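You operate a simulated robot arm through the tools that you are given. There is no shell and no other tool. Be economical: measure what you need, move in short steps, check, and stop when the job is done.

The job below is to be done with a simulated two-armed robot. You get a single attempt, and the scene is never put back.

TASK
Stop the machine, lock it out and vent the air.
Fine: wait till the screen says STILL before the isolator; use the green padlock, then try the start button; hands clear of the machine.

The check looks at the end state, three seconds after you hand in, the way a careful person would. Anything else that was tipped, shoved, dropped, spilled or broken makes it a failure.

THE ROBOT
Two 7-joint arms with fingered hands on one trunk, on a base that drives. Base frame: it is fixed to the floor where the robot stands at the start and does not move with it; the origin is under the middle of the robot, x ahead of it, y to its left, z up. Units: mm, rad, N and s.
The left shoulder is at the start at [30, 173, 1223], the right one opposite. With the tool pointing down near the work surface each hand reaches from about 340 to 760 mm from the robot's upright axis, wherever it stands, measured 20 degrees to its own side. Places, roughly: black air panel [800, -600, 1300]; black round knob [800, -600, 1200]; black screen on the post [600, 100, 1300]; blue lever on the air panel [800, -700, 1100]; brass knob on the air panel [800, -700, 1300]; machine hasp [500, 200, 1100]; machine isolator [500, 100, 1100]; machine reset button [500, 0, 900]; machine start button [500, 0, 1000]; machine stop button [500, 0, 1000]; red bar knob [800, -600, 1000]; yellow lever on the pipe [700, -600, 1500]. Payload 3.5 kg a hand.
The TCP of each hand is the grasp point between the finger pads, 25 mm short of the fingertips. In the tool frame z runs along the fingers and y along their closing line. Largest opening 88 mm; the body of the gripper starts 29 mm behind the TCP. The gripper is a hand of 3 fingers: y runs from the thumb to the fingers, the wrist lies at [-13, -97, -162] in the tool frame, and closing takes about 1.5 s.
Orientation is that of the tool frame in the base frame, as [roll, pitch, yaw] about the fixed x, y, z axes, in that order (R = Rz(yaw) Ry(pitch) Rx(roll)). With the fingers straight down and the wrist toward the robot, the tool's x, y and z point along [0, 1, 0], [1, 0, 0] and [0, 0, -1] of the base frame.

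THE INTERFACE
- The arms move only by the tool step_arm. It takes "left_steps", "right_steps" or both (then of equal length, played together; a hand with none holds still); each is a list of rows, each a list of 7 numbers: the opening, from 0 (shut) to 1 (fully open), then the shift along the tool's x, y, z in m, then the turn, a rotation vector about the tool's x, y, z in rad. In form: [[jaw, tx, ty, tz, ax, ay, az], ...]. A call has 1 to 10 rows; each row is the pose to reach, as a shift and turn from the pose commanded when the call began, along the tool's axes at that moment. A row lasts 0.2 s, in which the tool goes at most 50 mm and 0.15 rad; a call with a longer step from one row to the next is refused whole, and so is a gripper value outside its range. Where a pose cannot be reached the arm comes as near as it can. A force on the tool above 40 N (or 10 N above the force at the start of the call, whichever is more), or a blocked arm, ends the call early, and 0.2 s more pass. The fingers move at their own pace (about 72 mm/s each) and stop on an object; they squeeze with about 23 N. The grip force told is the motor's: it shows also when the fingers shut on nothing. Time passes only in rows, and 0.2 s behind the last, so rows that repeat a pose let the fingers close. It gives the time, the measured TCP pose, the force on the tool (base axes), the opening and the grip force at its end, in the units of the frame above (readings bear some noise), with the torque about the TCP (base axes, N m) and any sound that the robot's microphone picked up.
- Cameras (640 x 400 px; columns grow to the right, rows downward): "scene" is now at [118.3, -22.8, 1480.3]; the picture's right is [-0.26, -0.97, 0.02], its down [-0.27, 0.06, -0.96] and it looks along [0.93, -0.25, -0.27] (base axes); focal length 214 px, centre (320, 200). "left" rides on the left gripper at [-58, -85, -99] in its tool frame; the picture's right is [-0.67, -0.35, 0.66], its down [0.69, -0.63, 0.37] and it looks along [0.28, 0.69, 0.66] (tool axes); focal length 261 px, centre (320, 200). "right" rides on the right gripper at [58, -85, -99] in its tool frame; the picture's right is [-0.67, 0.35, -0.66], its down [-0.69, -0.63, 0.37] and it looks along [-0.28, 0.69, 0.66] (tool axes); focal length 261 px, centre (320, 200). There is no depth. A picture from a camera that has moved, and an enlarged one, comes with that camera's place and axes in the base frame and with its lens.
- snapshot(camera): a new picture of that camera. No time passes.
- lift_body(by): slides the trunk up (or, below 0, down) by that many mm; the arms and the scene camera ride with it, the base frame stays. It gives what a move gives, with no picture.
- base_move(legs): drives the robot by 1 to 6 legs, each [ahead, left, turn to the left] in mm, mm and rad, along the robot's own axes; the way and the turn of a leg run together, so that a leg with both is an arc; at most 1500 mm and 3.142 rad a leg. The arms and the cameras ride along, it lands a little off, and it stops where it bumps. It gives what a move gives.
- set_grasp(shape, hand): the hand has 3 fingers and takes this shape, open, in about a second: jaw (thumb against the fingers, like two jaws); tri (thumb and two fingers); tip (a fingertip pinch); poke (one finger out to press); point (the index stretched); flat (the hand flat); cup (the hand cupped); fist (a fist). The gripper value then closes the fingers along that shape, each until it touches; the sizes above hold for jaw. It gives what a move gives, with no picture.
- head_to(pan, tilt): turns the head with the scene camera to pan (to the left, within 1.501 rad either way) and tilt (down, from -0.506 to 1.204), counted from straight ahead of the robot. It gives what a move gives.
- close_up(camera, box): a new picture of the part [left, top, right, bottom] of that camera's present view, enlarged. No time passes.
- finish_job(): hands the job in; it is judged then, once.

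Work in short steps. Places have to be worked out from the pictures, the camera data and where the tool is seen: move nearer, look again, correct. Check each grasp and each placing, and mend what went wrong. You have 120 turns and 88 pictures in all, those below and enlarged ones among them. Open the grippers and draw the arms clear of the work before you hand the job in, unless the task says otherwise; then end with one line.

The tools are called as a command line: name --argument value ..., lists and objects as JSON in quotes. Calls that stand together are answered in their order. step_arm: Moves the arms, as the interface text tells. Its arguments: {"type":"object","properties":{"left_steps":{"type":"array","items":{"type":"array","items":{"type":"number"}}},"right_steps":{"type":"array","items":{"type":"array","items":{"type":"number"}}}},"required":[]} The other tools are called the same way: lift_body (by) slides the trunk up or down; set_grasp (shape, hand) gives the hand a shape; base_move (legs) drives the base; head_to (pan, tilt) turns the head that bears the scene camera; snapshot (camera) takes a picture; close_up (camera, box) takes an enlarged picture of a part of a camera's view; finish_job () hands the job in.

At the start:

```text
t: 0.0
left_position: [392.0, 100.2, 1409.4]
left_tcp_rot: [-3.14, 0.0, 1.571]
left_wrist_force: [0.5, 0.1, -1.0]
left_torque: [0.0, 0.01, 0.01]
left_gripper_width: 87.5
left_grip_force: 0.1
left_shape: jaw
right_position: [374.8, -150.4, 1454.6]
right_tcp_rot: [3.141, -0.001, 1.57]
right_wrist_force: [-0.9, 0.7, -0.3]
right_torque: [0.03, 0.0, 0.02]
right_gripper_width: 87.6
right_grip_force: 0.1
right_shape: jaw
trunk travel left (down, up): [-300.0, 155.0]
robot x, y, heading: [-0.2, -0.4, 0.001]
head pan, tilt: [-0.262, 0.215]
```

scene: 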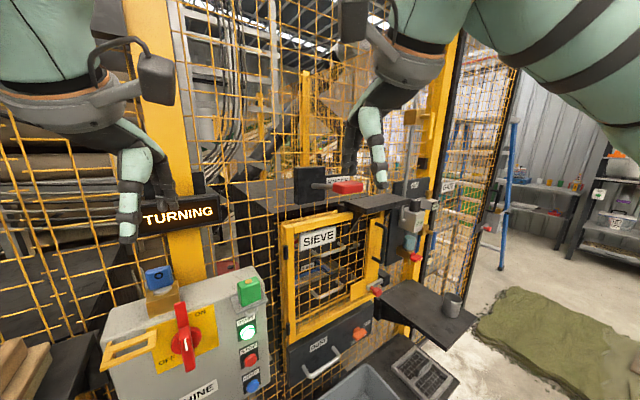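
right: 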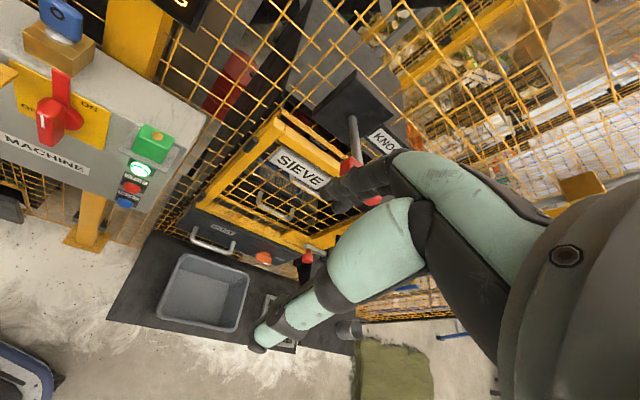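
left: 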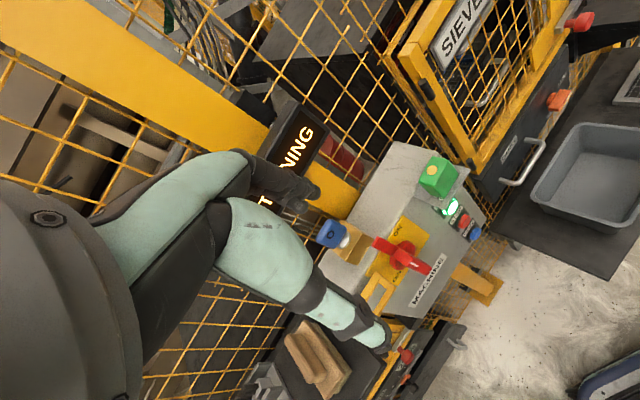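

The screen shows TURNING; two padlocks (blue, green) sit on top of the control box. I look closer at the box and the air panel.

head_to --pan 0.15 --tilt 0.75

close_up --camera "scene" --box '[160, 100, 480, 300]'

close_up --camera "left" --box '[240, 120, 560, 320]'

```text
t: 1.0
left_position: [391.2, 99.8, 1408.6]
left_tcp_rot: [3.141, 0.0, 1.574]
left_wrist_force: [0.0, 0.6, 0.3]
left_torque: [0.0, 0.03, -0.02]
left_gripper_width: 87.7
left_grip_force: 0.2
left_shape: jaw
right_position: [374.8, -151.2, 1455.4]
right_tcp_rot: [-3.141, 0.001, 1.57]
right_wrist_force: [0.0, 0.4, 0.8]
right_torque: [-0.01, -0.01, 0.02]
right_gripper_width: 87.7
right_grip_force: 0.0
right_shape: jaw
trunk travel left (down, up): [-300.0, 155.0]
robot x, y, heading: [2.6, -0.0, 0.002]
head pan, tilt: [0.15, 0.75]
```

```text
2.00 times, centred on (320, 200) of scene
camera zoom: at [107.1, 13.7, 1432.6], right [0.15, -0.99, -0.01], down [-0.72, -0.1, -0.69], along [0.68, 0.11, -0.73], focal length 429 px, centre (320, 200)
```

zoom: 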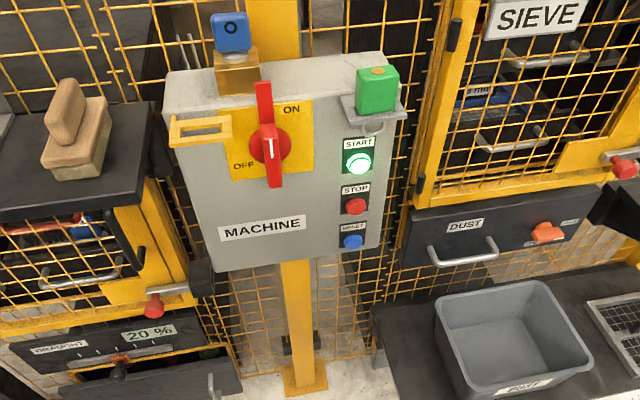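

```text
2.00 times, centred on (400, 220) of left
camera zoom: at [305.9, 41.5, 1508.7], right [-0.35, -0.67, -0.66], down [-0.63, 0.69, -0.37], along [0.69, 0.28, -0.66], focal length 521 px, centre (160, 160)
```

zoom: 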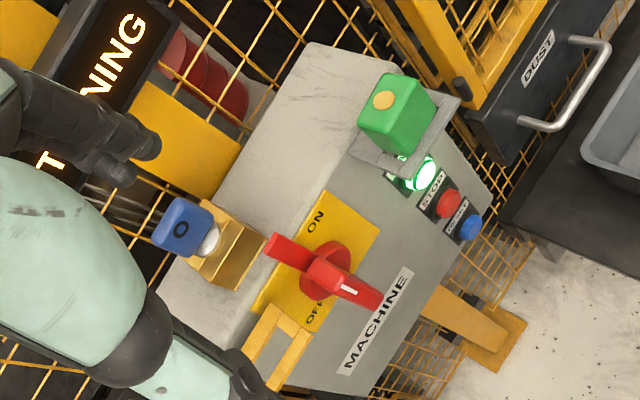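

Triangulation: isolator hub ≈[495,134,1106], stop ≈[530,28,974], start ≈[527,27,1061], green lock ≈[515,14,1178]. Look closer at the lock/hasp and at the air panel.

close_up --camera "left" --box '[370, 140, 498, 220]'

close_up --camera "scene" --box '[230, 100, 390, 200]'

head_to --pan -0.75 --tilt 0.2

snapshot --camera "scene"

```text
5.00 times, centred on (434, 180) of left
camera zoom: at [305.9, 41.5, 1508.7], right [-0.35, -0.67, -0.66], down [-0.63, 0.69, -0.37], along [0.69, 0.28, -0.66], focal length 1303 px, centre (-250, 300)
```

zoom: 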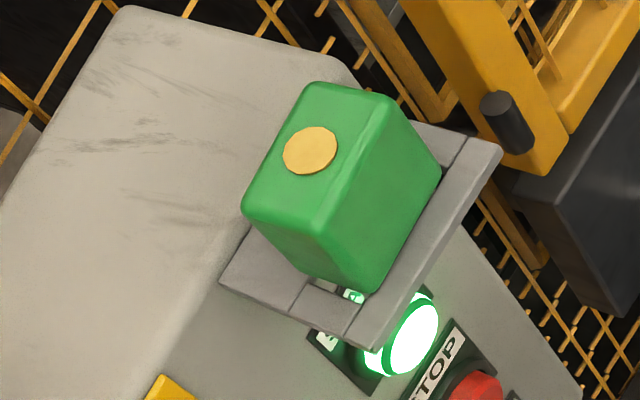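

```text
4.00 times, centred on (310, 150) of scene
camera zoom: at [107.1, 13.7, 1432.6], right [0.15, -0.99, -0.01], down [-0.72, -0.1, -0.69], along [0.68, 0.11, -0.73], focal length 858 px, centre (360, 400)
```

zoom: 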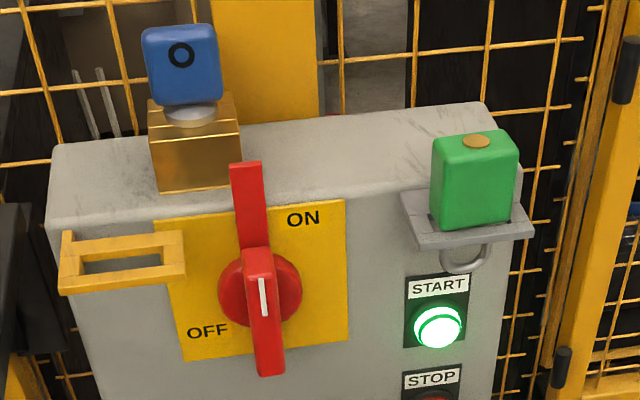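

```text
t: 2.2
left_position: [391.3, 101.1, 1408.9]
left_tcp_rot: [3.142, 0.001, 1.57]
left_wrist_force: [0.2, 1.2, -0.3]
left_torque: [-0.01, 0.03, -0.02]
left_gripper_width: 87.6
left_grip_force: 0.0
left_shape: jaw
right_position: [375.0, -150.6, 1454.9]
right_tcp_rot: [-3.141, 0.001, 1.57]
right_wrist_force: [0.1, 0.4, 0.5]
right_torque: [0.01, 0.01, -0.02]
right_gripper_width: 87.5
right_grip_force: 0.0
right_shape: jaw
trunk travel left (down, up): [-300.0, 155.0]
robot x, y, heading: [1.8, 3.3, 0.002]
head pan, tilt: [-0.75, 0.201]
```

```text
80 pictures are left
camera scene: at [96.6, -62.1, 1482.9], right [-0.68, -0.73, 0.04], down [-0.21, 0.14, -0.97], along [0.7, -0.67, -0.25], focal length 214 px, centre (320, 200)
```

scene: 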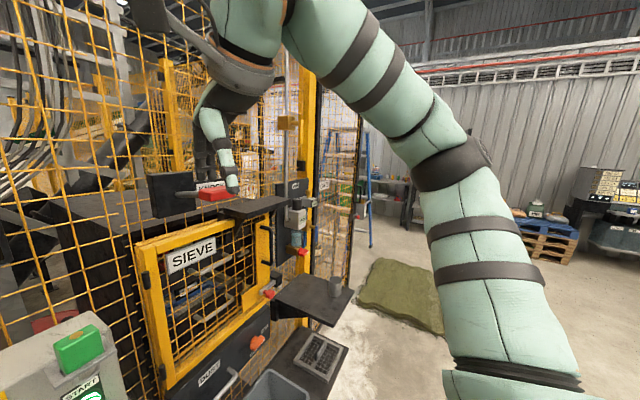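

The lock sits body-up with its shackle down through a slotted shelf. First the stop button: shape the right hand to poke and turn it forward while lowering it in free space.

set_grasp --hand "right" --shape "poke"

step_arm --right_steps '[[0, 0.005, 0, 0.04, -0.145, 0, 0], [0, 0.01, 0, 0.08, -0.29, 0, 0], [0, 0.015, 0, 0.12, -0.435, 0, 0], [0, 0.02, 0, 0.16, -0.58, 0, 0], [0, 0.025, 0, 0.2, -0.725, 0, 0], [0, 0.03, 0, 0.24, -0.87, 0, 0], [0, 0.035, 0, 0.28, -1.015, 0, 0], [0, 0.04, 0, 0.32, -1.16, 0, 0], [0, 0.045, 0, 0.36, -1.305, 0, 0], [0, 0.05, 0, 0.4, -1.45, 0, 0]]'

head_to --pan 0.0 --tilt 0.7

snapshot --camera "scene"

snapshot --camera "right"

```text
t: 3.1
left_position: [391.5, 100.2, 1408.8]
left_tcp_rot: [3.141, 0.0, 1.571]
left_wrist_force: [0.0, -0.7, 0.0]
left_torque: [0.01, 0.01, -0.03]
left_gripper_width: 87.6
left_grip_force: 0.1
left_shape: jaw
right_position: [375.1, -151.2, 1454.3]
right_tcp_rot: [3.141, 0.0, 1.57]
right_wrist_force: [0.1, -0.5, -0.5]
right_torque: [-0.01, -0.05, -0.03]
right_gripper_width: 0.1
right_grip_force: 0.1
right_shape: poke
trunk travel left (down, up): [-300.0, 155.0]
robot x, y, heading: [-1.3, -0.6, 0.005]
head pan, tilt: [-0.75, 0.201]
```

```text
t: 4.8
left_position: [396.7, 97.5, 1406.6]
left_tcp_rot: [-3.137, -0.002, 1.571]
left_wrist_force: [0.9, 0.1, -0.2]
left_torque: [0.02, 0.02, 0.04]
left_gripper_width: 87.6
left_grip_force: 0.1
left_shape: jaw
right_position: [420.8, -125.0, 1217.1]
right_tcp_rot: [2.075, -0.441, 1.398]
right_wrist_force: [0.1, -0.8, 0.1]
right_torque: [0.0, 0.01, 0.05]
right_gripper_width: 0.0
right_grip_force: 0.0
right_shape: poke
right hand out of reach, approached as far as the arm can: row 4, 5, 6, 7, 8
trunk travel left (down, up): [-300.0, 155.0]
robot x, y, heading: [-1.7, -3.0, 0.001]
head pan, tilt: [-0.75, 0.201]
stopped in row 8 (right hand): the arm was blocked; the commanded pose is now the measured one
```

```text
t: 5.9
left_position: [391.7, 100.4, 1409.1]
left_tcp_rot: [-3.139, -0.001, 1.571]
left_wrist_force: [0.5, -0.2, -0.1]
left_torque: [-0.03, -0.02, -0.01]
left_gripper_width: 87.6
left_grip_force: 0.1
left_shape: jaw
right_position: [416.7, -122.5, 1214.7]
right_tcp_rot: [2.081, -0.434, 1.392]
right_wrist_force: [-0.2, 0.4, 0.1]
right_torque: [0.02, 0.02, 0.01]
right_gripper_width: 0.1
right_grip_force: 0.1
right_shape: poke
trunk travel left (down, up): [-300.0, 155.0]
robot x, y, heading: [-3.0, -1.9, -0.002]
head pan, tilt: [0.0, 0.7]
```

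```text
79 pictures are left
camera scene: at [109.3, -44.2, 1472.2], right [-0.49, -0.87, 0.03], down [-0.33, 0.15, -0.93], along [0.81, -0.47, -0.36], focal length 214 px, centre (320, 200)
```

scene: 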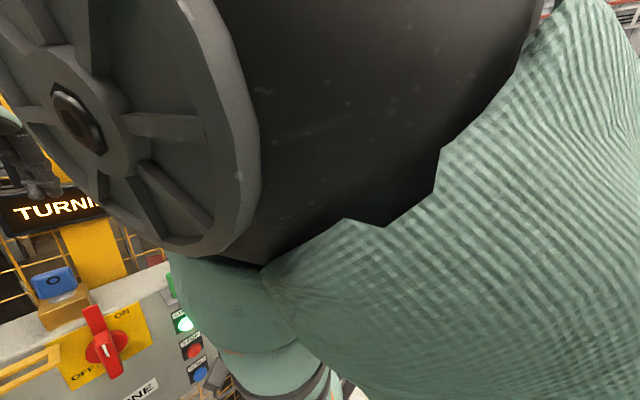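

```text
78 pictures are left
camera right: at [302.4, -38.6, 1217.2], right [-0.55, -0.79, 0.28], down [-0.04, -0.31, -0.95], along [0.83, -0.53, 0.14], focal length 261 px, centre (320, 200)
```

right: 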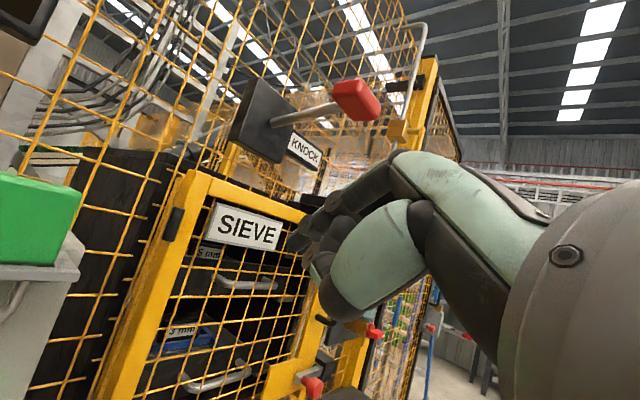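

The forward pose is too cramped this close. I back the base up 250 mm, then continue turning the hand.

base_move --legs '[[-250, 0, 0]]'

snapshot --camera "scene"

```text
t: 7.7
left_position: [139.5, 101.7, 1407.5]
left_tcp_rot: [-3.14, 0.001, 1.57]
left_wrist_force: [-0.1, -0.5, 1.3]
left_torque: [0.01, -0.01, 0.0]
left_gripper_width: 87.6
left_grip_force: 0.0
left_shape: jaw
right_position: [164.4, -123.9, 1213.4]
right_tcp_rot: [2.084, -0.436, 1.39]
right_wrist_force: [-0.2, 0.2, 0.7]
right_torque: [-0.01, -0.03, 0.01]
right_gripper_width: 0.2
right_grip_force: 0.1
right_shape: poke
trunk travel left (down, up): [-300.0, 155.0]
robot x, y, heading: [-251.8, 1.1, -0.002]
head pan, tilt: [0.0, 0.7]
```

```text
77 pictures are left
camera scene: at [-141.8, -42.4, 1471.4], right [-0.47, -0.88, 0.03], down [-0.33, 0.15, -0.93], along [0.82, -0.45, -0.36], focal length 214 px, centre (320, 200)
```

scene: 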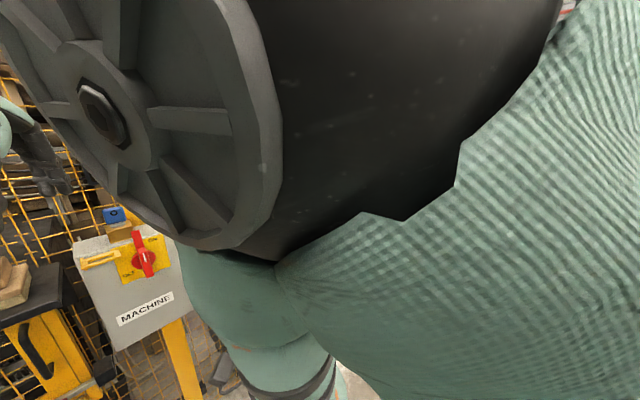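

The elbow still blocks the head; I extend the right hand toward a forward-pointing pose at about [350,-40,1000].

step_arm --right_steps '[[0, 0.002, -0.016, 0.033, -0.058, 0.008, -0.059], [0, 0.004, -0.032, 0.066, -0.116, 0.016, -0.118], [0, 0.006, -0.048, 0.099, -0.174, 0.023, -0.176], [0, 0.008, -0.064, 0.133, -0.232, 0.031, -0.235], [0, 0.01, -0.08, 0.166, -0.29, 0.039, -0.294], [0, 0.011, -0.096, 0.199, -0.348, 0.047, -0.353], [0, 0.013, -0.112, 0.232, -0.406, 0.054, -0.411], [0, 0.015, -0.1285, 0.265, -0.464, 0.062, -0.47], [0, 0.015, -0.1285, 0.265, -0.464, 0.062, -0.47]]'

head_to --pan 0.1 --tilt 0.55

snapshot --camera "scene"

```text
t: 8.3
left_position: [138.1, 101.1, 1407.9]
left_tcp_rot: [3.142, 0.003, 1.571]
left_wrist_force: [1.5, 0.5, -0.4]
left_torque: [0.04, 0.05, 0.01]
left_gripper_width: 87.3
left_grip_force: 0.1
left_shape: jaw
right_position: [201.9, -96.6, 1259.1]
right_tcp_rot: [1.806, -0.554, 1.464]
right_wrist_force: [-0.3, 0.3, -0.1]
right_torque: [0.01, -0.02, 0.01]
right_gripper_width: 0.1
right_grip_force: 0.1
right_shape: poke
right hand out of reach, approached as far as the arm can: row 1, 2, 3
trunk travel left (down, up): [-300.0, 155.0]
robot x, y, heading: [-253.1, -0.1, -0.002]
head pan, tilt: [0.0, 0.7]
stopped in row 3 (right hand): the arm was blocked; the commanded pose is now the measured one
```

```text
t: 9.1
left_position: [136.3, 100.4, 1408.6]
left_tcp_rot: [3.141, 0.0, 1.571]
left_wrist_force: [0.7, -0.5, -0.4]
left_torque: [0.0, -0.05, 0.03]
left_gripper_width: 87.7
left_grip_force: 0.0
left_shape: jaw
right_position: [200.8, -97.2, 1258.1]
right_tcp_rot: [1.807, -0.554, 1.462]
right_wrist_force: [-0.2, 0.7, 0.0]
right_torque: [-0.03, 0.0, 0.03]
right_gripper_width: 0.2
right_grip_force: 0.1
right_shape: poke
trunk travel left (down, up): [-300.0, 155.0]
robot x, y, heading: [-253.0, -2.0, 0.002]
head pan, tilt: [0.099, 0.55]
```

```text
76 pictures are left
camera scene: at [-143.7, -2.0, 1437.1], right [-0.04, -1.0, 0.0], down [-0.69, 0.03, -0.73], along [0.73, -0.03, -0.69], focal length 214 px, centre (320, 200)
```

scene: 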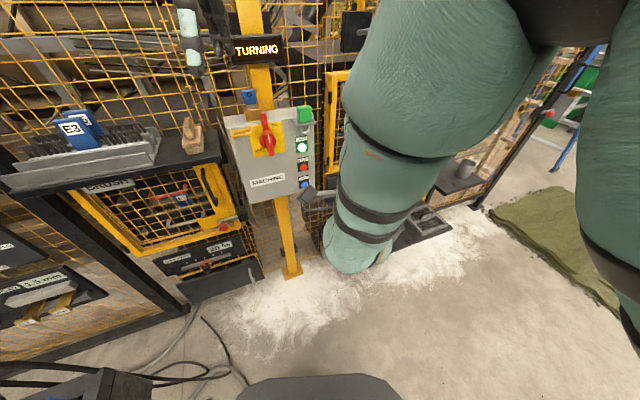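

The hand now points almost straight forward (only rolled ~30°), good enough to poke. I keep this orientation and translate to about [400,28,1000].

step_arm --right_steps '[[0, -0.001, -0.03, 0.031, 0, 0, 0], [0, -0.003, -0.061, 0.062, 0, 0, 0], [0, -0.004, -0.092, 0.093, 0, 0, 0], [0, -0.006, -0.122, 0.124, 0, 0, 0], [0, -0.007, -0.153, 0.155, 0, 0, 0], [0, -0.009, -0.183, 0.186, 0, 0, 0], [0, -0.01, -0.214, 0.217, 0, 0, 0], [0, -0.012, -0.245, 0.249, 0, 0, 0]]'

snapshot --camera "scene"

snapshot --camera "right"

```text
t: 9.7
left_position: [137.9, 100.7, 1407.6]
left_tcp_rot: [-3.141, 0.003, 1.57]
left_wrist_force: [-0.7, -0.1, -0.4]
left_torque: [0.0, -0.01, 0.01]
left_gripper_width: 87.9
left_grip_force: 0.1
left_shape: jaw
right_position: [248.1, -61.6, 1317.8]
right_tcp_rot: [1.557, -0.701, 1.594]
right_wrist_force: [0.2, 0.0, -0.5]
right_torque: [0.01, -0.02, -0.01]
right_gripper_width: 0.1
right_grip_force: 0.1
right_shape: poke
right hand out of reach, approached as far as the arm can: row 2, 3
trunk travel left (down, up): [-300.0, 155.0]
robot x, y, heading: [-254.8, 2.1, 0.002]
head pan, tilt: [0.099, 0.55]
stopped in row 3 (right hand): the arm was blocked; the commanded pose is now the measured one
```

```text
75 pictures are left
camera scene: at [-138.2, 8.3, 1449.0], right [0.07, -1.0, 0.0], down [-0.58, -0.04, -0.81], along [0.81, 0.06, -0.58], focal length 214 px, centre (320, 200)
```

scene: 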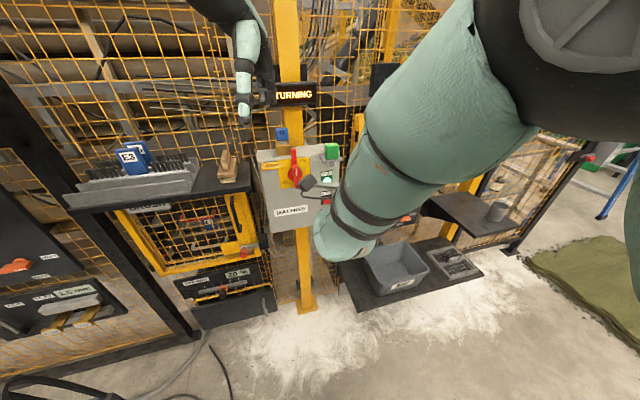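

```text
74 pictures are left
camera right: at [149.2, 34.4, 1290.7], right [-0.65, -0.74, -0.17], down [0.38, -0.11, -0.92], along [0.67, -0.66, 0.35], focal length 261 px, centre (320, 200)
```

right: 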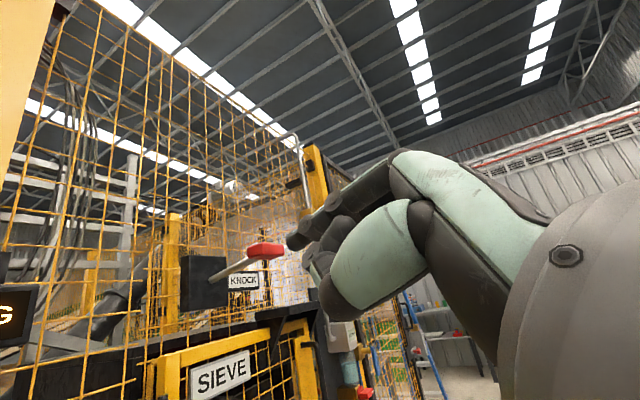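

A wrist joint seems to be at its limit in this elbow-up posture. I turn the hand back toward fingers-down at about [250,-150,1300], to re-approach with the arm more extended.

step_arm --right_steps '[[0, -0.008, 0.004, 0, 0.125, -0.047, -0.044], [0, -0.016, 0.009, 0, 0.25, -0.093, -0.089], [0, -0.024, 0.013, 0, 0.375, -0.14, -0.133], [0, -0.032, 0.017, 0, 0.5, -0.187, -0.178], [0, -0.04, 0.022, 0, 0.625, -0.233, -0.222], [0, -0.047, 0.026, 0, 0.75, -0.28, -0.267], [0, -0.055, 0.03, 0, 0.875, -0.327, -0.311], [0, -0.063, 0.034, 0, 1.0, -0.373, -0.355], [0, -0.071, 0.039, 0, 1.125, -0.42, -0.4], [0, -0.079, 0.043, 0, 1.25, -0.467, -0.444]]'

step_arm --right_steps '[[0, 0, 0, 0, 0.125, -0.047, -0.044], [0, 0, 0, 0, 0.256, -0.095, -0.091]]'

```text
t: 11.9
left_position: [138.8, 100.2, 1407.0]
left_tcp_rot: [-3.139, -0.001, 1.571]
left_wrist_force: [-1.0, -0.3, 1.1]
left_torque: [0.01, 0.01, 0.01]
left_gripper_width: 87.6
left_grip_force: 0.0
left_shape: jaw
right_position: [251.5, -150.3, 1297.0]
right_tcp_rot: [2.894, -0.101, 1.492]
right_wrist_force: [-0.6, 0.2, 0.3]
right_torque: [-0.02, 0.0, 0.01]
right_gripper_width: 0.1
right_grip_force: 0.1
right_shape: poke
right hand out of reach, approached as far as the arm can: row 3
trunk travel left (down, up): [-300.0, 155.0]
robot x, y, heading: [-252.6, 2.8, -0.003]
head pan, tilt: [0.099, 0.55]
```

```text
t: 12.5
left_position: [140.7, 100.0, 1408.6]
left_tcp_rot: [-3.139, 0.001, 1.572]
left_wrist_force: [0.0, -0.6, 0.5]
left_torque: [-0.01, 0.02, 0.03]
left_gripper_width: 87.8
left_grip_force: 0.0
left_shape: jaw
right_position: [251.7, -149.2, 1297.1]
right_tcp_rot: [-3.135, 0.005, 1.573]
right_wrist_force: [0.3, 0.0, -0.5]
right_torque: [0.04, 0.01, 0.0]
right_gripper_width: 0.0
right_grip_force: 0.0
right_shape: poke
trunk travel left (down, up): [-300.0, 155.0]
robot x, y, heading: [-253.7, 3.6, 0.001]
head pan, tilt: [0.099, 0.55]
```

Now fingers-down again; move out and low to about [390,-20,1080].

step_arm --right_steps '[[0, 0.018, 0.02, 0.031, 0, 0, 0], [0, 0.036, 0.039, 0.062, 0, 0, 0], [0, 0.055, 0.059, 0.093, 0, 0, 0], [0, 0.074, 0.079, 0.124, 0, 0, 0], [0, 0.092, 0.098, 0.155, 0, 0, 0], [0, 0.11, 0.118, 0.186, 0, 0, 0], [0, 0.129, 0.138, 0.217, 0, 0, 0]]'

step_arm --right_steps '[[0, 0, 0, 0, -0.13, 0, 0], [0, 0, 0, 0, -0.26, 0, 0], [0, 0, 0, 0, -0.39, 0, 0], [0, 0, 0, 0, -0.52, 0, 0], [0, 0, 0, 0, -0.65, 0, 0], [0, 0, 0, 0, -0.78, 0, 0], [0, 0, 0, 0, -0.91, 0, 0], [0, 0, 0, 0, -1.04, 0, 0]]'

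snapshot --camera "scene"

```text
t: 14.1
left_position: [140.1, 101.8, 1408.6]
left_tcp_rot: [-3.14, 0.004, 1.571]
left_wrist_force: [0.3, -0.3, 0.5]
left_torque: [0.02, 0.02, 0.02]
left_gripper_width: 87.6
left_grip_force: 0.1
left_shape: jaw
right_position: [385.2, -19.8, 1077.2]
right_tcp_rot: [-3.135, 0.007, 1.573]
right_wrist_force: [-0.3, 0.7, -0.3]
right_torque: [-0.04, 0.02, -0.04]
right_gripper_width: 0.0
right_grip_force: 0.1
right_shape: poke
trunk travel left (down, up): [-300.0, 155.0]
robot x, y, heading: [-252.8, 0.7, -0.003]
head pan, tilt: [0.099, 0.55]
```

```text
t: 16.1
left_position: [137.7, 100.6, 1408.4]
left_tcp_rot: [3.141, -0.001, 1.569]
left_wrist_force: [0.2, -0.5, -0.4]
left_torque: [-0.01, -0.01, -0.02]
left_gripper_width: 87.6
left_grip_force: 0.1
left_shape: jaw
right_position: [403.1, 27.0, 1125.5]
right_tcp_rot: [2.137, -0.027, 1.483]
right_wrist_force: [-0.7, -0.2, -0.4]
right_torque: [-0.02, -0.02, -0.04]
right_gripper_width: 0.0
right_grip_force: 0.0
right_shape: poke
right hand out of reach, approached as far as the arm can: row 6, 7, 8
trunk travel left (down, up): [-300.0, 155.0]
robot x, y, heading: [-254.5, 2.5, -0.005]
head pan, tilt: [0.099, 0.55]
stopped in row 8 (right hand): the arm was blocked; the commanded pose is now the measured one
```

```text
73 pictures are left
camera scene: at [-138.1, 10.3, 1449.4], right [0.1, -1.0, -0.01], down [-0.57, -0.05, -0.82], along [0.81, 0.08, -0.58], focal length 214 px, centre (320, 200)
```

scene: 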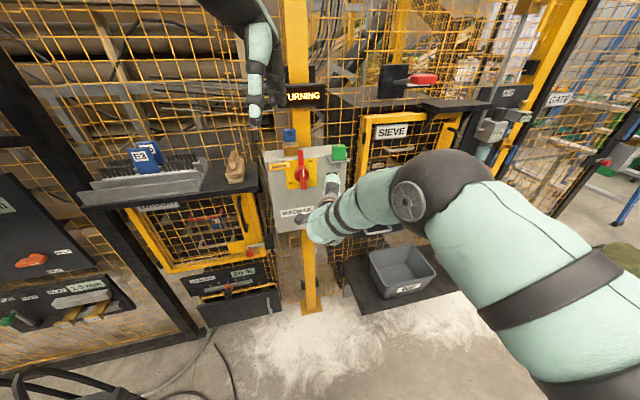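

The wrist limit eases if the shoulders are lower. I lower the trunk 250 mm (the hand is clear in front of the box).

lift_body --by -250

snapshot --camera "scene"

```text
t: 17.4
left_position: [148.6, 100.8, 1290.4]
left_tcp_rot: [-3.123, 0.0, 1.571]
left_wrist_force: [0.7, -0.2, -0.4]
left_torque: [-0.01, 0.02, -0.03]
left_gripper_width: 87.6
left_grip_force: 0.0
left_shape: jaw
right_position: [395.9, -5.8, 904.4]
right_tcp_rot: [2.314, 0.006, 1.427]
right_wrist_force: [-0.1, 0.2, -0.9]
right_torque: [0.02, -0.02, 0.0]
right_gripper_width: 0.0
right_grip_force: 0.0
right_shape: poke
trunk travel left (down, up): [-190.0, 264.0]
robot x, y, heading: [-255.4, 0.3, 0.004]
head pan, tilt: [0.099, 0.55]
stopped: the arm was blocked; the commanded pose is now the measured one
```

```text
72 pictures are left
camera scene: at [-70.0, 10.7, 1317.0], right [0.1, -1.0, -0.02], down [-0.67, -0.05, -0.74], along [0.73, 0.08, -0.67], focal length 214 px, centre (320, 200)
```

scene: 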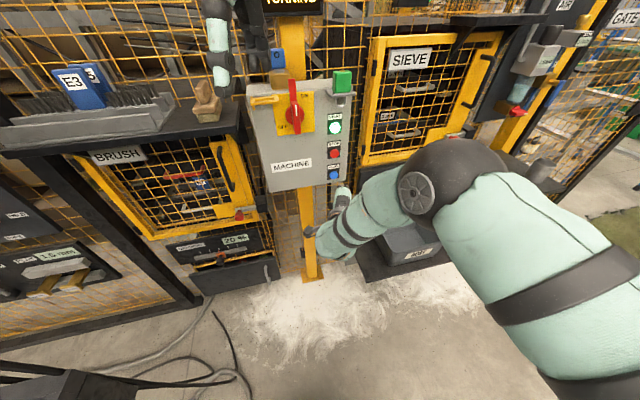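

The lowering stopped at −110 mm. I check where the poking fingertip is with both cameras.

snapshot --camera "right"

close_up --camera "scene" --box '[240, 60, 400, 260]'

```text
71 pictures are left
camera right: at [275.6, 70.0, 909.7], right [-0.34, -0.62, 0.7], down [-0.25, -0.66, -0.71], along [0.91, -0.42, 0.07], focal length 261 px, centre (320, 200)
```

right: 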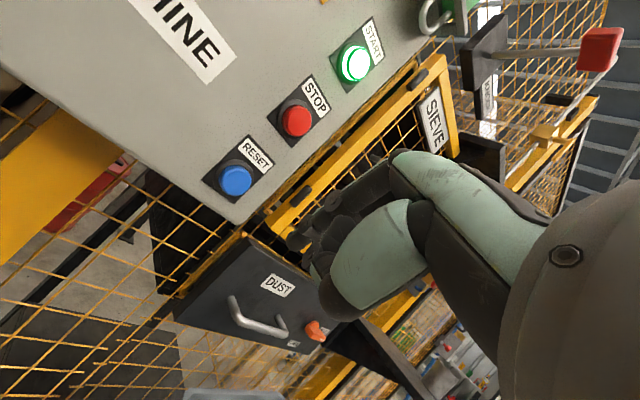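

```text
2.00 times, centred on (320, 160) of scene
camera zoom: at [-70.0, 10.7, 1317.0], right [0.1, -1.0, -0.02], down [-0.67, -0.05, -0.74], along [0.73, 0.08, -0.67], focal length 429 px, centre (320, 280)
```

zoom: 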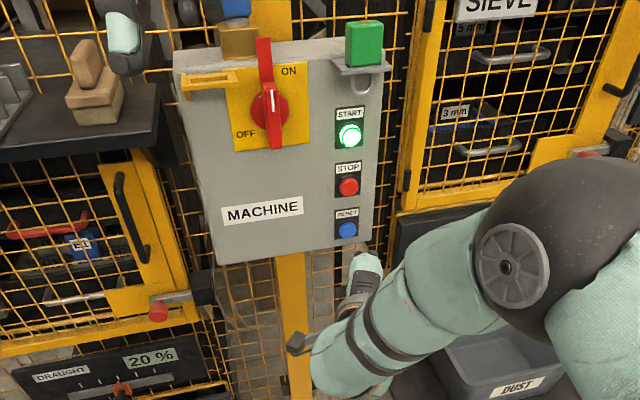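

Refined: stop ≈[530,29,967], start ≈[530,31,1045]; fingertip judged at TCP + (0,18,47) tool ≈[442,−13,885]. I bring it in front of stop, 25 mm short.

step_arm --right_steps '[[0, 0.013, 0.025, -0.004, 0, 0, 0], [0, 0.025, 0.05, -0.007, 0, 0, 0], [0, 0.038, 0.074, -0.011, 0, 0, 0], [0, 0.051, 0.099, -0.015, 0, 0, 0]]'

close_up --camera "right" --box '[160, 100, 480, 300]'

close_up --camera "scene" --box '[240, 60, 400, 160]'

```text
t: 18.4
left_position: [144.9, 101.6, 1293.1]
left_tcp_rot: [-3.13, 0.0, 1.571]
left_wrist_force: [-0.2, -0.1, -0.2]
left_torque: [0.01, 0.0, 0.0]
left_gripper_width: 87.7
left_grip_force: 0.1
left_shape: jaw
right_position: [456.2, 29.8, 978.4]
right_tcp_rot: [2.33, 0.011, 1.415]
right_wrist_force: [-0.3, -0.5, 0.0]
right_torque: [-0.03, 0.01, 0.04]
right_gripper_width: 0.2
right_grip_force: 0.1
right_shape: poke
trunk travel left (down, up): [-190.0, 264.0]
robot x, y, heading: [-254.3, -3.7, -0.006]
head pan, tilt: [0.099, 0.55]
```

```text
2.00 times, centred on (320, 200) of right
camera zoom: at [336.0, 105.5, 986.9], right [-0.33, -0.62, 0.71], down [-0.27, -0.66, -0.7], along [0.9, -0.43, 0.05], focal length 521 px, centre (320, 200)
```

zoom: 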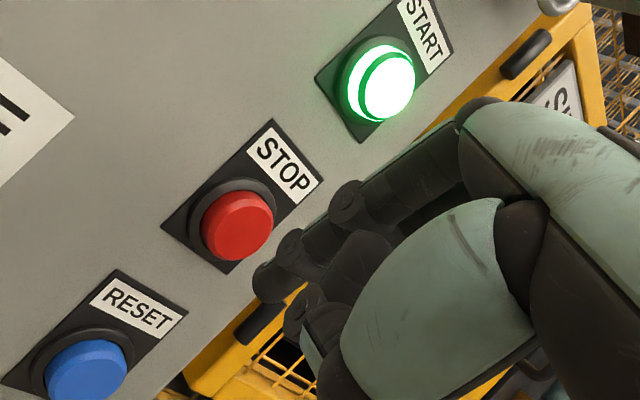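

```text
4.00 times, centred on (320, 110) of scene
camera zoom: at [-75.3, 10.8, 1319.4], right [0.1, -1.0, -0.02], down [-0.67, -0.05, -0.74], along [0.74, 0.08, -0.67], focal length 858 px, centre (320, 560)
```

zoom: 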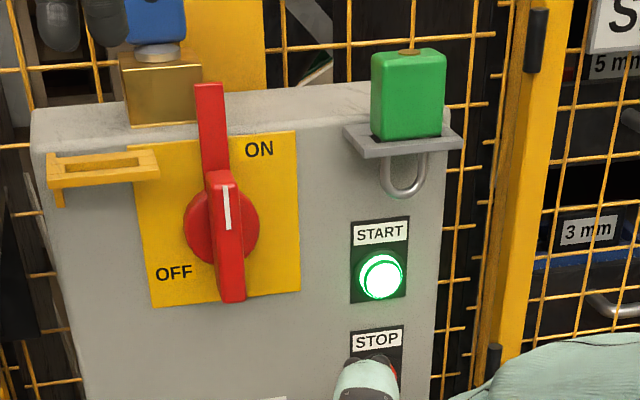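

The fingertip sits just ahead of STOP. I press along +x by up to 40 mm in small rows.

step_arm --right_steps '[[0, 0.002, 0.006, 0.005, 0, 0, 0], [0, 0.004, 0.012, 0.01, 0, 0, 0], [0, 0.006, 0.018, 0.015, 0, 0, 0], [0, 0.008, 0.024, 0.02, 0, 0, 0], [0, 0.01, 0.03, 0.0255, 0, 0, 0]]'

close_up --camera "right" --box '[160, 100, 480, 300]'

```text
t: 19.6
left_position: [144.3, 101.2, 1292.6]
left_tcp_rot: [-3.127, 0.001, 1.572]
left_wrist_force: [0.1, -1.1, 0.2]
left_torque: [0.03, 0.01, 0.0]
left_gripper_width: 87.8
left_grip_force: 0.0
left_shape: jaw
right_position: [494.8, 45.0, 997.9]
right_tcp_rot: [2.31, 0.006, 1.431]
right_wrist_force: [-0.4, -0.3, 0.0]
right_torque: [-0.03, -0.02, -0.02]
right_gripper_width: 0.0
right_grip_force: 0.0
right_shape: poke
trunk travel left (down, up): [-190.0, 264.0]
robot x, y, heading: [-257.4, -1.4, -0.008]
head pan, tilt: [0.099, 0.55]
```

```text
2.00 times, centred on (320, 200) of right
camera zoom: at [373.7, 120.1, 1003.1], right [-0.34, -0.62, 0.7], down [-0.25, -0.66, -0.71], along [0.91, -0.41, 0.07], focal length 521 px, centre (320, 200)
```

zoom: 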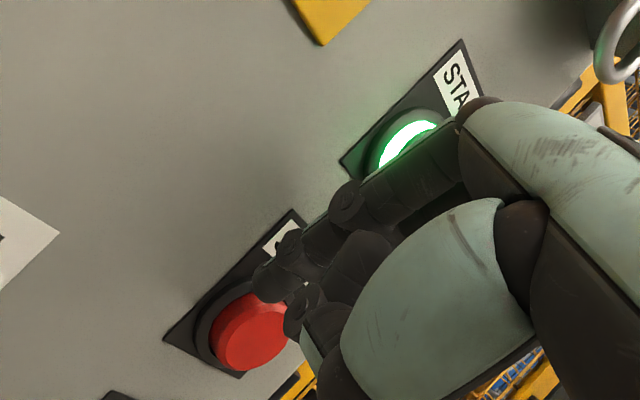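

The hand drifted up and left of the button (tip ≈[535,42,982]). I back off 15 mm, shift right/down, then press again.

step_arm --right_steps '[[0, -0.006, -0.009, 0, 0, 0, 0], [0, -0.013, -0.0186, -0.001, 0, 0, 0], [0, -0.013, -0.0186, -0.001, 0, 0, 0], [0, -0.012, -0.012, 0.006, 0, 0, 0], [0, -0.0105, -0.006, 0.013, 0, 0, 0], [0, -0.009, 0.001, 0.02, 0, 0, 0], [0, -0.008, 0.006, 0.026, 0, 0, 0]]'

close_up --camera "right" --box '[160, 100, 480, 300]'

```text
t: 21.2
left_position: [141.9, 100.1, 1294.1]
left_tcp_rot: [-3.13, 0.0, 1.572]
left_wrist_force: [0.5, -0.2, 0.8]
left_torque: [-0.01, 0.01, -0.02]
left_gripper_width: 87.7
left_grip_force: 0.0
left_shape: jaw
right_position: [515.5, 33.3, 986.8]
right_tcp_rot: [2.306, 0.005, 1.431]
right_wrist_force: [-8.3, 0.8, -2.0]
right_torque: [-0.01, 0.17, 0.07]
right_gripper_width: 0.1
right_grip_force: 0.1
right_shape: poke
trunk travel left (down, up): [-190.0, 264.0]
robot x, y, heading: [-254.2, 0.4, 0.0]
head pan, tilt: [0.099, 0.55]
heard: click
```

```text
2.00 times, centred on (320, 200) of right
camera zoom: at [394.5, 107.8, 991.4], right [-0.34, -0.62, 0.7], down [-0.25, -0.66, -0.71], along [0.91, -0.41, 0.07], focal length 521 px, centre (320, 200)
```

zoom: 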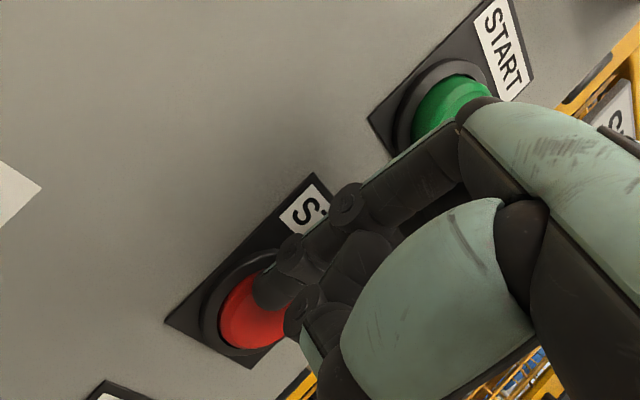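

Click heard and the green lamp went out. Retract the right hand, and bring the left hand (poke) out to about [390,170,1080], fingers down.

set_grasp --hand "left" --shape "poke"

step_arm --right_steps '[[0, -0.004, -0.02, -0.022, 0, 0, 0], [0, -0.008, -0.04, -0.044, 0, 0, 0], [0, -0.043, -0.056, -0.048, 0, 0, 0], [0, -0.079, -0.072, -0.052, 0, 0, 0], [0, -0.115, -0.088, -0.056, 0, 0, 0], [0, -0.15, -0.105, -0.06, 0, 0, 0], [0, -0.15, -0.105, -0.06, 0, 0, 0], [0, -0.15, -0.105, -0.06, 0, 0, 0]]' --left_steps '[[0, 0.009, 0.031, 0.027, 0, 0, 0], [0, 0.018, 0.062, 0.054, 0, 0, 0], [0, 0.026, 0.093, 0.08, 0, 0, 0], [0, 0.035, 0.124, 0.107, 0, 0, 0], [0, 0.044, 0.155, 0.134, 0, 0, 0], [0, 0.053, 0.186, 0.16, 0, 0, 0], [0, 0.061, 0.217, 0.187, 0, 0, 0], [0, 0.07, 0.248, 0.214, 0, 0, 0]]'

head_to --pan 0.15 --tilt 0.4

snapshot --camera "scene"

```text
t: 22.1
left_position: [142.0, 101.9, 1293.9]
left_tcp_rot: [-3.13, 0.001, 1.573]
left_wrist_force: [0.1, -0.4, -0.1]
left_torque: [0.01, -0.03, -0.01]
left_gripper_width: 0.0
left_grip_force: 0.0
left_shape: poke
right_position: [514.0, 33.8, 986.0]
right_tcp_rot: [2.309, 0.005, 1.431]
right_wrist_force: [-11.0, 0.7, -2.9]
right_torque: [-0.01, 0.19, 0.12]
right_gripper_width: 0.1
right_grip_force: 0.1
right_shape: poke
trunk travel left (down, up): [-190.0, 264.0]
robot x, y, heading: [-258.3, -1.2, -0.006]
head pan, tilt: [0.099, 0.55]
```

```text
t: 23.9
left_position: [392.9, 173.8, 1079.4]
left_tcp_rot: [-3.127, 0.002, 1.57]
left_wrist_force: [1.1, -0.3, 0.4]
left_torque: [0.04, 0.04, -0.04]
left_gripper_width: 0.0
left_grip_force: 0.0
left_shape: poke
right_position: [388.0, -33.5, 971.3]
right_tcp_rot: [2.314, 0.006, 1.426]
right_wrist_force: [-0.1, 0.0, 0.7]
right_torque: [0.01, 0.04, 0.01]
right_gripper_width: 0.0
right_grip_force: 0.0
right_shape: poke
right hand out of reach, approached as far as the arm can: row 5, 6, 7, 8
trunk travel left (down, up): [-190.0, 264.0]
robot x, y, heading: [-255.0, 4.2, 0.002]
head pan, tilt: [0.099, 0.55]
```

```text
t: 24.6
left_position: [391.9, 172.8, 1080.0]
left_tcp_rot: [-3.129, 0.0, 1.571]
left_wrist_force: [-0.5, 0.7, -0.9]
left_torque: [0.01, -0.01, 0.0]
left_gripper_width: 0.0
left_grip_force: 0.0
left_shape: poke
right_position: [386.1, -34.0, 972.0]
right_tcp_rot: [2.312, 0.006, 1.425]
right_wrist_force: [-0.3, 0.9, -0.2]
right_torque: [0.0, -0.03, 0.0]
right_gripper_width: 0.0
right_grip_force: 0.1
right_shape: poke
trunk travel left (down, up): [-190.0, 264.0]
robot x, y, heading: [-252.7, -1.0, -0.003]
head pan, tilt: [0.15, 0.4]
```

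```text
65 pictures are left
camera scene: at [-71.1, 15.5, 1332.5], right [0.15, -0.99, -0.03], down [-0.55, -0.06, -0.83], along [0.82, 0.14, -0.55], focal length 214 px, centre (320, 200)
```

scene: 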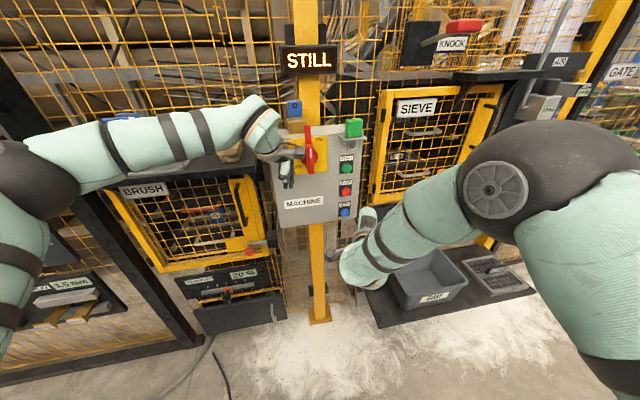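

The screen reads STILL. I tilt the left hand forward ~0.85 rad, staying left of and in front of the lower isolator handle, and check.

step_arm --left_steps '[[0, 0, 0.004, 0, -0.14, 0, 0], [0, 0, 0.008, 0, -0.28, 0, 0], [0, 0, 0.012, 0, -0.42, 0, 0], [0, 0, 0.016, 0, -0.56, 0, 0], [0, 0, 0.02, 0, -0.7, 0, 0], [0, 0, 0.025, 0, -0.84, 0, 0], [0, 0, 0.025, 0, -0.84, 0, 0]]'

close_up --camera "scene" --box '[240, 30, 400, 230]'

snapshot --camera "left"

```text
t: 26.2
left_position: [402.7, 178.0, 1090.6]
left_tcp_rot: [2.554, -0.008, 1.562]
left_wrist_force: [-0.3, 0.2, 0.5]
left_torque: [-0.04, 0.01, -0.02]
left_gripper_width: 0.0
left_grip_force: 0.0
left_shape: poke
left hand out of reach, approached as far as the arm can: row 5, 6, 7
right_position: [388.3, -32.8, 971.2]
right_tcp_rot: [2.316, 0.007, 1.425]
right_wrist_force: [-1.0, 0.4, 0.0]
right_torque: [0.04, 0.01, -0.02]
right_gripper_width: 0.0
right_grip_force: 0.0
right_shape: poke
trunk travel left (down, up): [-190.0, 264.0]
robot x, y, heading: [-252.0, 1.2, -0.001]
head pan, tilt: [0.15, 0.4]
```

```text
2.00 times, centred on (320, 130) of scene
camera zoom: at [-70.0, 16.0, 1332.4], right [0.15, -0.99, -0.03], down [-0.55, -0.06, -0.83], along [0.82, 0.14, -0.55], focal length 429 px, centre (320, 340)
```

zoom: 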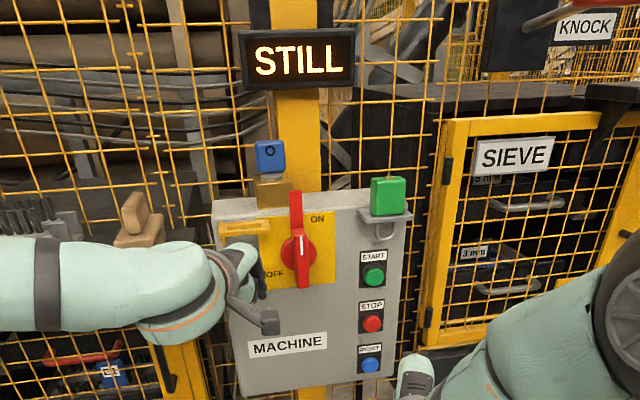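

```text
63 pictures are left
camera left: at [276.1, 119.9, 1126.3], right [0.07, -0.67, -0.74], down [-0.31, 0.69, -0.65], along [0.95, 0.28, -0.16], focal length 261 px, centre (320, 200)
```

left: 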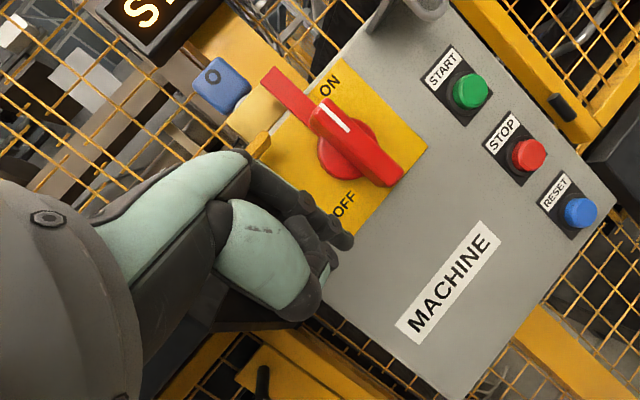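

The handle's white pointer is at its top, ON upward; OFF is a quarter turn left. The left hand's body would foul the handle, so I withdraw it and will push the handle top leftward with the right finger instead.

step_arm --left_steps '[[0, 0.01, -0.021, -0.034, 0.098, 0, 0], [0, 0.02, -0.043, -0.068, 0.196, 0, 0], [0, 0.03, -0.064, -0.102, 0.294, 0, 0], [0, 0.04, -0.085, -0.137, 0.391, 0, 0], [0, 0.05, -0.107, -0.171, 0.489, 0, 0], [0, 0.06, -0.128, -0.205, 0.587, 0, 0]]'

step_arm --right_steps '[[0, 0.022, 0.027, -0.019, 0, 0, 0], [0, 0.045, 0.054, -0.038, 0, 0, 0], [0, 0.067, 0.08, -0.057, 0, 0, 0], [0, 0.09, 0.107, -0.077, 0, 0, 0], [0, 0.112, 0.134, -0.096, 0, 0, 0], [0, 0.135, 0.161, -0.115, 0, 0, 0], [0, 0.135, 0.161, -0.115, 0, 0, 0]]'

snapshot --camera "right"

close_up --camera "scene" --box '[240, 80, 400, 180]'

```text
t: 27.6
left_position: [181.2, 236.5, 1189.7]
left_tcp_rot: [-3.142, -0.006, 1.558]
left_wrist_force: [-0.8, -0.4, 0.8]
left_torque: [0.02, -0.01, 0.01]
left_gripper_width: 0.0
left_grip_force: 0.0
left_shape: poke
right_position: [386.5, -33.4, 973.0]
right_tcp_rot: [2.312, 0.007, 1.425]
right_wrist_force: [0.2, 0.5, -0.5]
right_torque: [0.01, 0.0, 0.01]
right_gripper_width: 0.1
right_grip_force: 0.1
right_shape: poke
trunk travel left (down, up): [-190.0, 264.0]
robot x, y, heading: [-251.9, 4.0, 0.005]
head pan, tilt: [0.15, 0.4]
```

```text
t: 29.4
left_position: [183.4, 236.4, 1188.7]
left_tcp_rot: [-3.141, -0.006, 1.559]
left_wrist_force: [-0.1, -0.4, -0.7]
left_torque: [0.03, -0.04, 0.0]
left_gripper_width: 0.0
left_grip_force: 0.0
left_shape: poke
right_position: [448.9, 57.2, 1195.3]
right_tcp_rot: [2.305, -0.046, 1.374]
right_wrist_force: [0.1, 0.7, -0.6]
right_torque: [0.0, -0.01, -0.01]
right_gripper_width: 0.0
right_grip_force: 0.0
right_shape: poke
trunk travel left (down, up): [-190.0, 264.0]
robot x, y, heading: [-256.1, 1.4, -0.005]
head pan, tilt: [0.15, 0.4]
stopped in row 7 (right hand): the arm was blocked; the commanded pose is now the measured one
```

```text
62 pictures are left
camera right: at [332.3, 139.5, 1202.7], right [-0.39, -0.64, 0.67], down [-0.28, -0.61, -0.74], along [0.88, -0.47, 0.06], focal length 261 px, centre (320, 200)
```

right: 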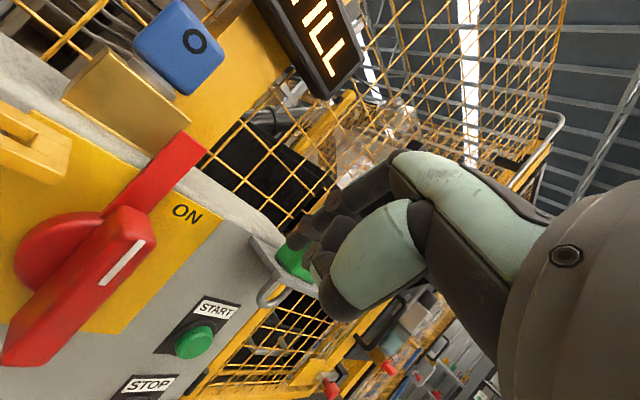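

```text
4.00 times, centred on (320, 130) of scene
camera zoom: at [-71.0, 15.5, 1332.6], right [0.15, -0.99, -0.03], down [-0.55, -0.06, -0.83], along [0.82, 0.14, -0.55], focal length 858 px, centre (320, 480)
```

zoom: 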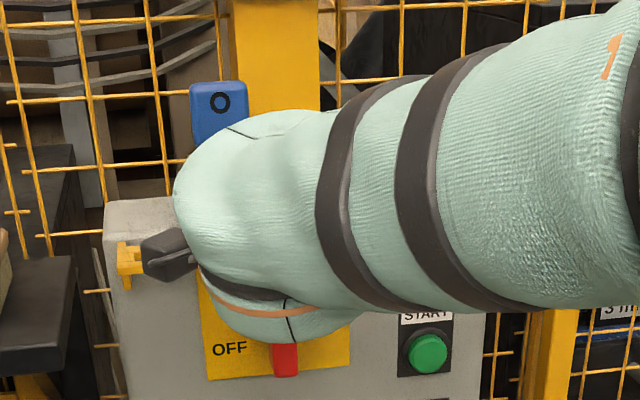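

The right arm is cramped reaching across. I withdraw it a bit and shift the base 200 mm to the left so the isolator lies on the right hand's own side.

step_arm --right_steps '[[0, -0.013, -0.026, -0.0145, 0, 0, 0], [0, -0.026, -0.052, -0.029, 0, 0, 0], [0, -0.0386, -0.0775, -0.0437, 0, 0, 0]]'

base_move --legs '[[0, 200, 0]]'

head_to --pan -0.15 --tilt 0.5

snapshot --camera "scene"

```text
t: 30.2
left_position: [182.1, 235.1, 1189.5]
left_tcp_rot: [3.141, -0.007, 1.56]
left_wrist_force: [0.2, -1.0, 0.1]
left_torque: [0.03, -0.02, 0.01]
left_gripper_width: 0.1
left_grip_force: 0.1
left_shape: poke
right_position: [354.7, 39.7, 1163.5]
right_tcp_rot: [2.307, -0.042, 1.376]
right_wrist_force: [-0.6, 0.8, 0.9]
right_torque: [-0.02, 0.02, 0.02]
right_gripper_width: 0.0
right_grip_force: 0.1
right_shape: poke
trunk travel left (down, up): [-190.0, 264.0]
robot x, y, heading: [-251.3, -1.1, -0.004]
head pan, tilt: [0.15, 0.4]
```

```text
t: 31.6
left_position: [186.7, 332.0, 1187.3]
left_tcp_rot: [-3.114, -0.046, 1.545]
left_wrist_force: [0.0, 0.9, 0.2]
left_torque: [0.02, 0.01, -0.01]
left_gripper_width: 0.0
left_grip_force: 0.0
left_shape: poke
right_position: [355.1, 135.3, 1164.8]
right_tcp_rot: [2.314, -0.071, 1.36]
right_wrist_force: [-0.5, -0.3, 0.3]
right_torque: [0.01, -0.06, 0.01]
right_gripper_width: 0.0
right_grip_force: 0.1
right_shape: poke
trunk travel left (down, up): [-190.0, 264.0]
robot x, y, heading: [-253.1, 138.3, -0.017]
head pan, tilt: [0.15, 0.4]
stopped in leg 1: the robot was blocked; the commanded pose is now the measured one
```

```text
t: 32.4
left_position: [187.0, 334.8, 1188.0]
left_tcp_rot: [-3.117, -0.046, 1.544]
left_wrist_force: [0.3, 0.5, -0.9]
left_torque: [0.03, 0.03, 0.04]
left_gripper_width: 0.0
left_grip_force: 0.2
left_shape: poke
right_position: [354.6, 132.2, 1165.0]
right_tcp_rot: [2.314, -0.074, 1.356]
right_wrist_force: [0.5, 0.4, -0.2]
right_torque: [0.02, -0.02, -0.06]
right_gripper_width: 0.0
right_grip_force: 0.0
right_shape: poke
trunk travel left (down, up): [-190.0, 264.0]
robot x, y, heading: [-250.8, 140.9, -0.021]
head pan, tilt: [-0.15, 0.499]
```

```text
60 pictures are left
camera scene: at [-76.6, 83.8, 1323.2], right [-0.17, -0.99, -0.01], down [-0.62, 0.11, -0.77], along [0.76, -0.13, -0.63], focal length 214 px, centre (320, 200)
```

scene: 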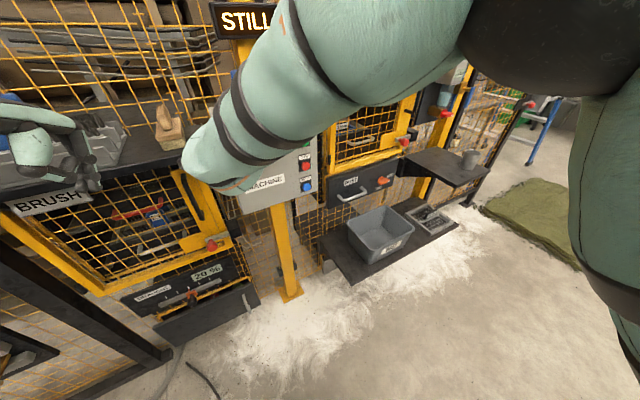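

The base bumped at 140 mm. I look left to see what the left arm or base touched.

head_to --pan 1.1 --tilt 0.6

snapshot --camera "scene"

```text
t: 33.9
left_position: [186.3, 331.9, 1187.5]
left_tcp_rot: [-3.121, -0.046, 1.538]
left_wrist_force: [-0.4, -0.1, 1.2]
left_torque: [0.02, 0.0, 0.01]
left_gripper_width: 0.0
left_grip_force: 0.1
left_shape: poke
right_position: [352.1, 130.5, 1165.2]
right_tcp_rot: [2.312, -0.074, 1.352]
right_wrist_force: [-0.4, -0.4, 0.4]
right_torque: [0.03, 0.01, 0.08]
right_gripper_width: 0.1
right_grip_force: 0.0
right_shape: poke
trunk travel left (down, up): [-190.0, 264.0]
robot x, y, heading: [-253.7, 140.3, -0.026]
head pan, tilt: [1.1, 0.6]
```

```text
59 pictures are left
camera scene: at [-127.4, 177.8, 1326.6], right [0.86, -0.47, -0.18], down [-0.41, -0.47, -0.78], along [0.28, 0.75, -0.6], focal length 214 px, centre (320, 200)
```

scene: 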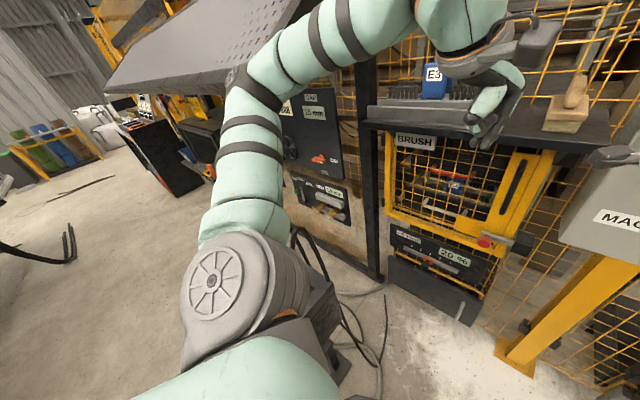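

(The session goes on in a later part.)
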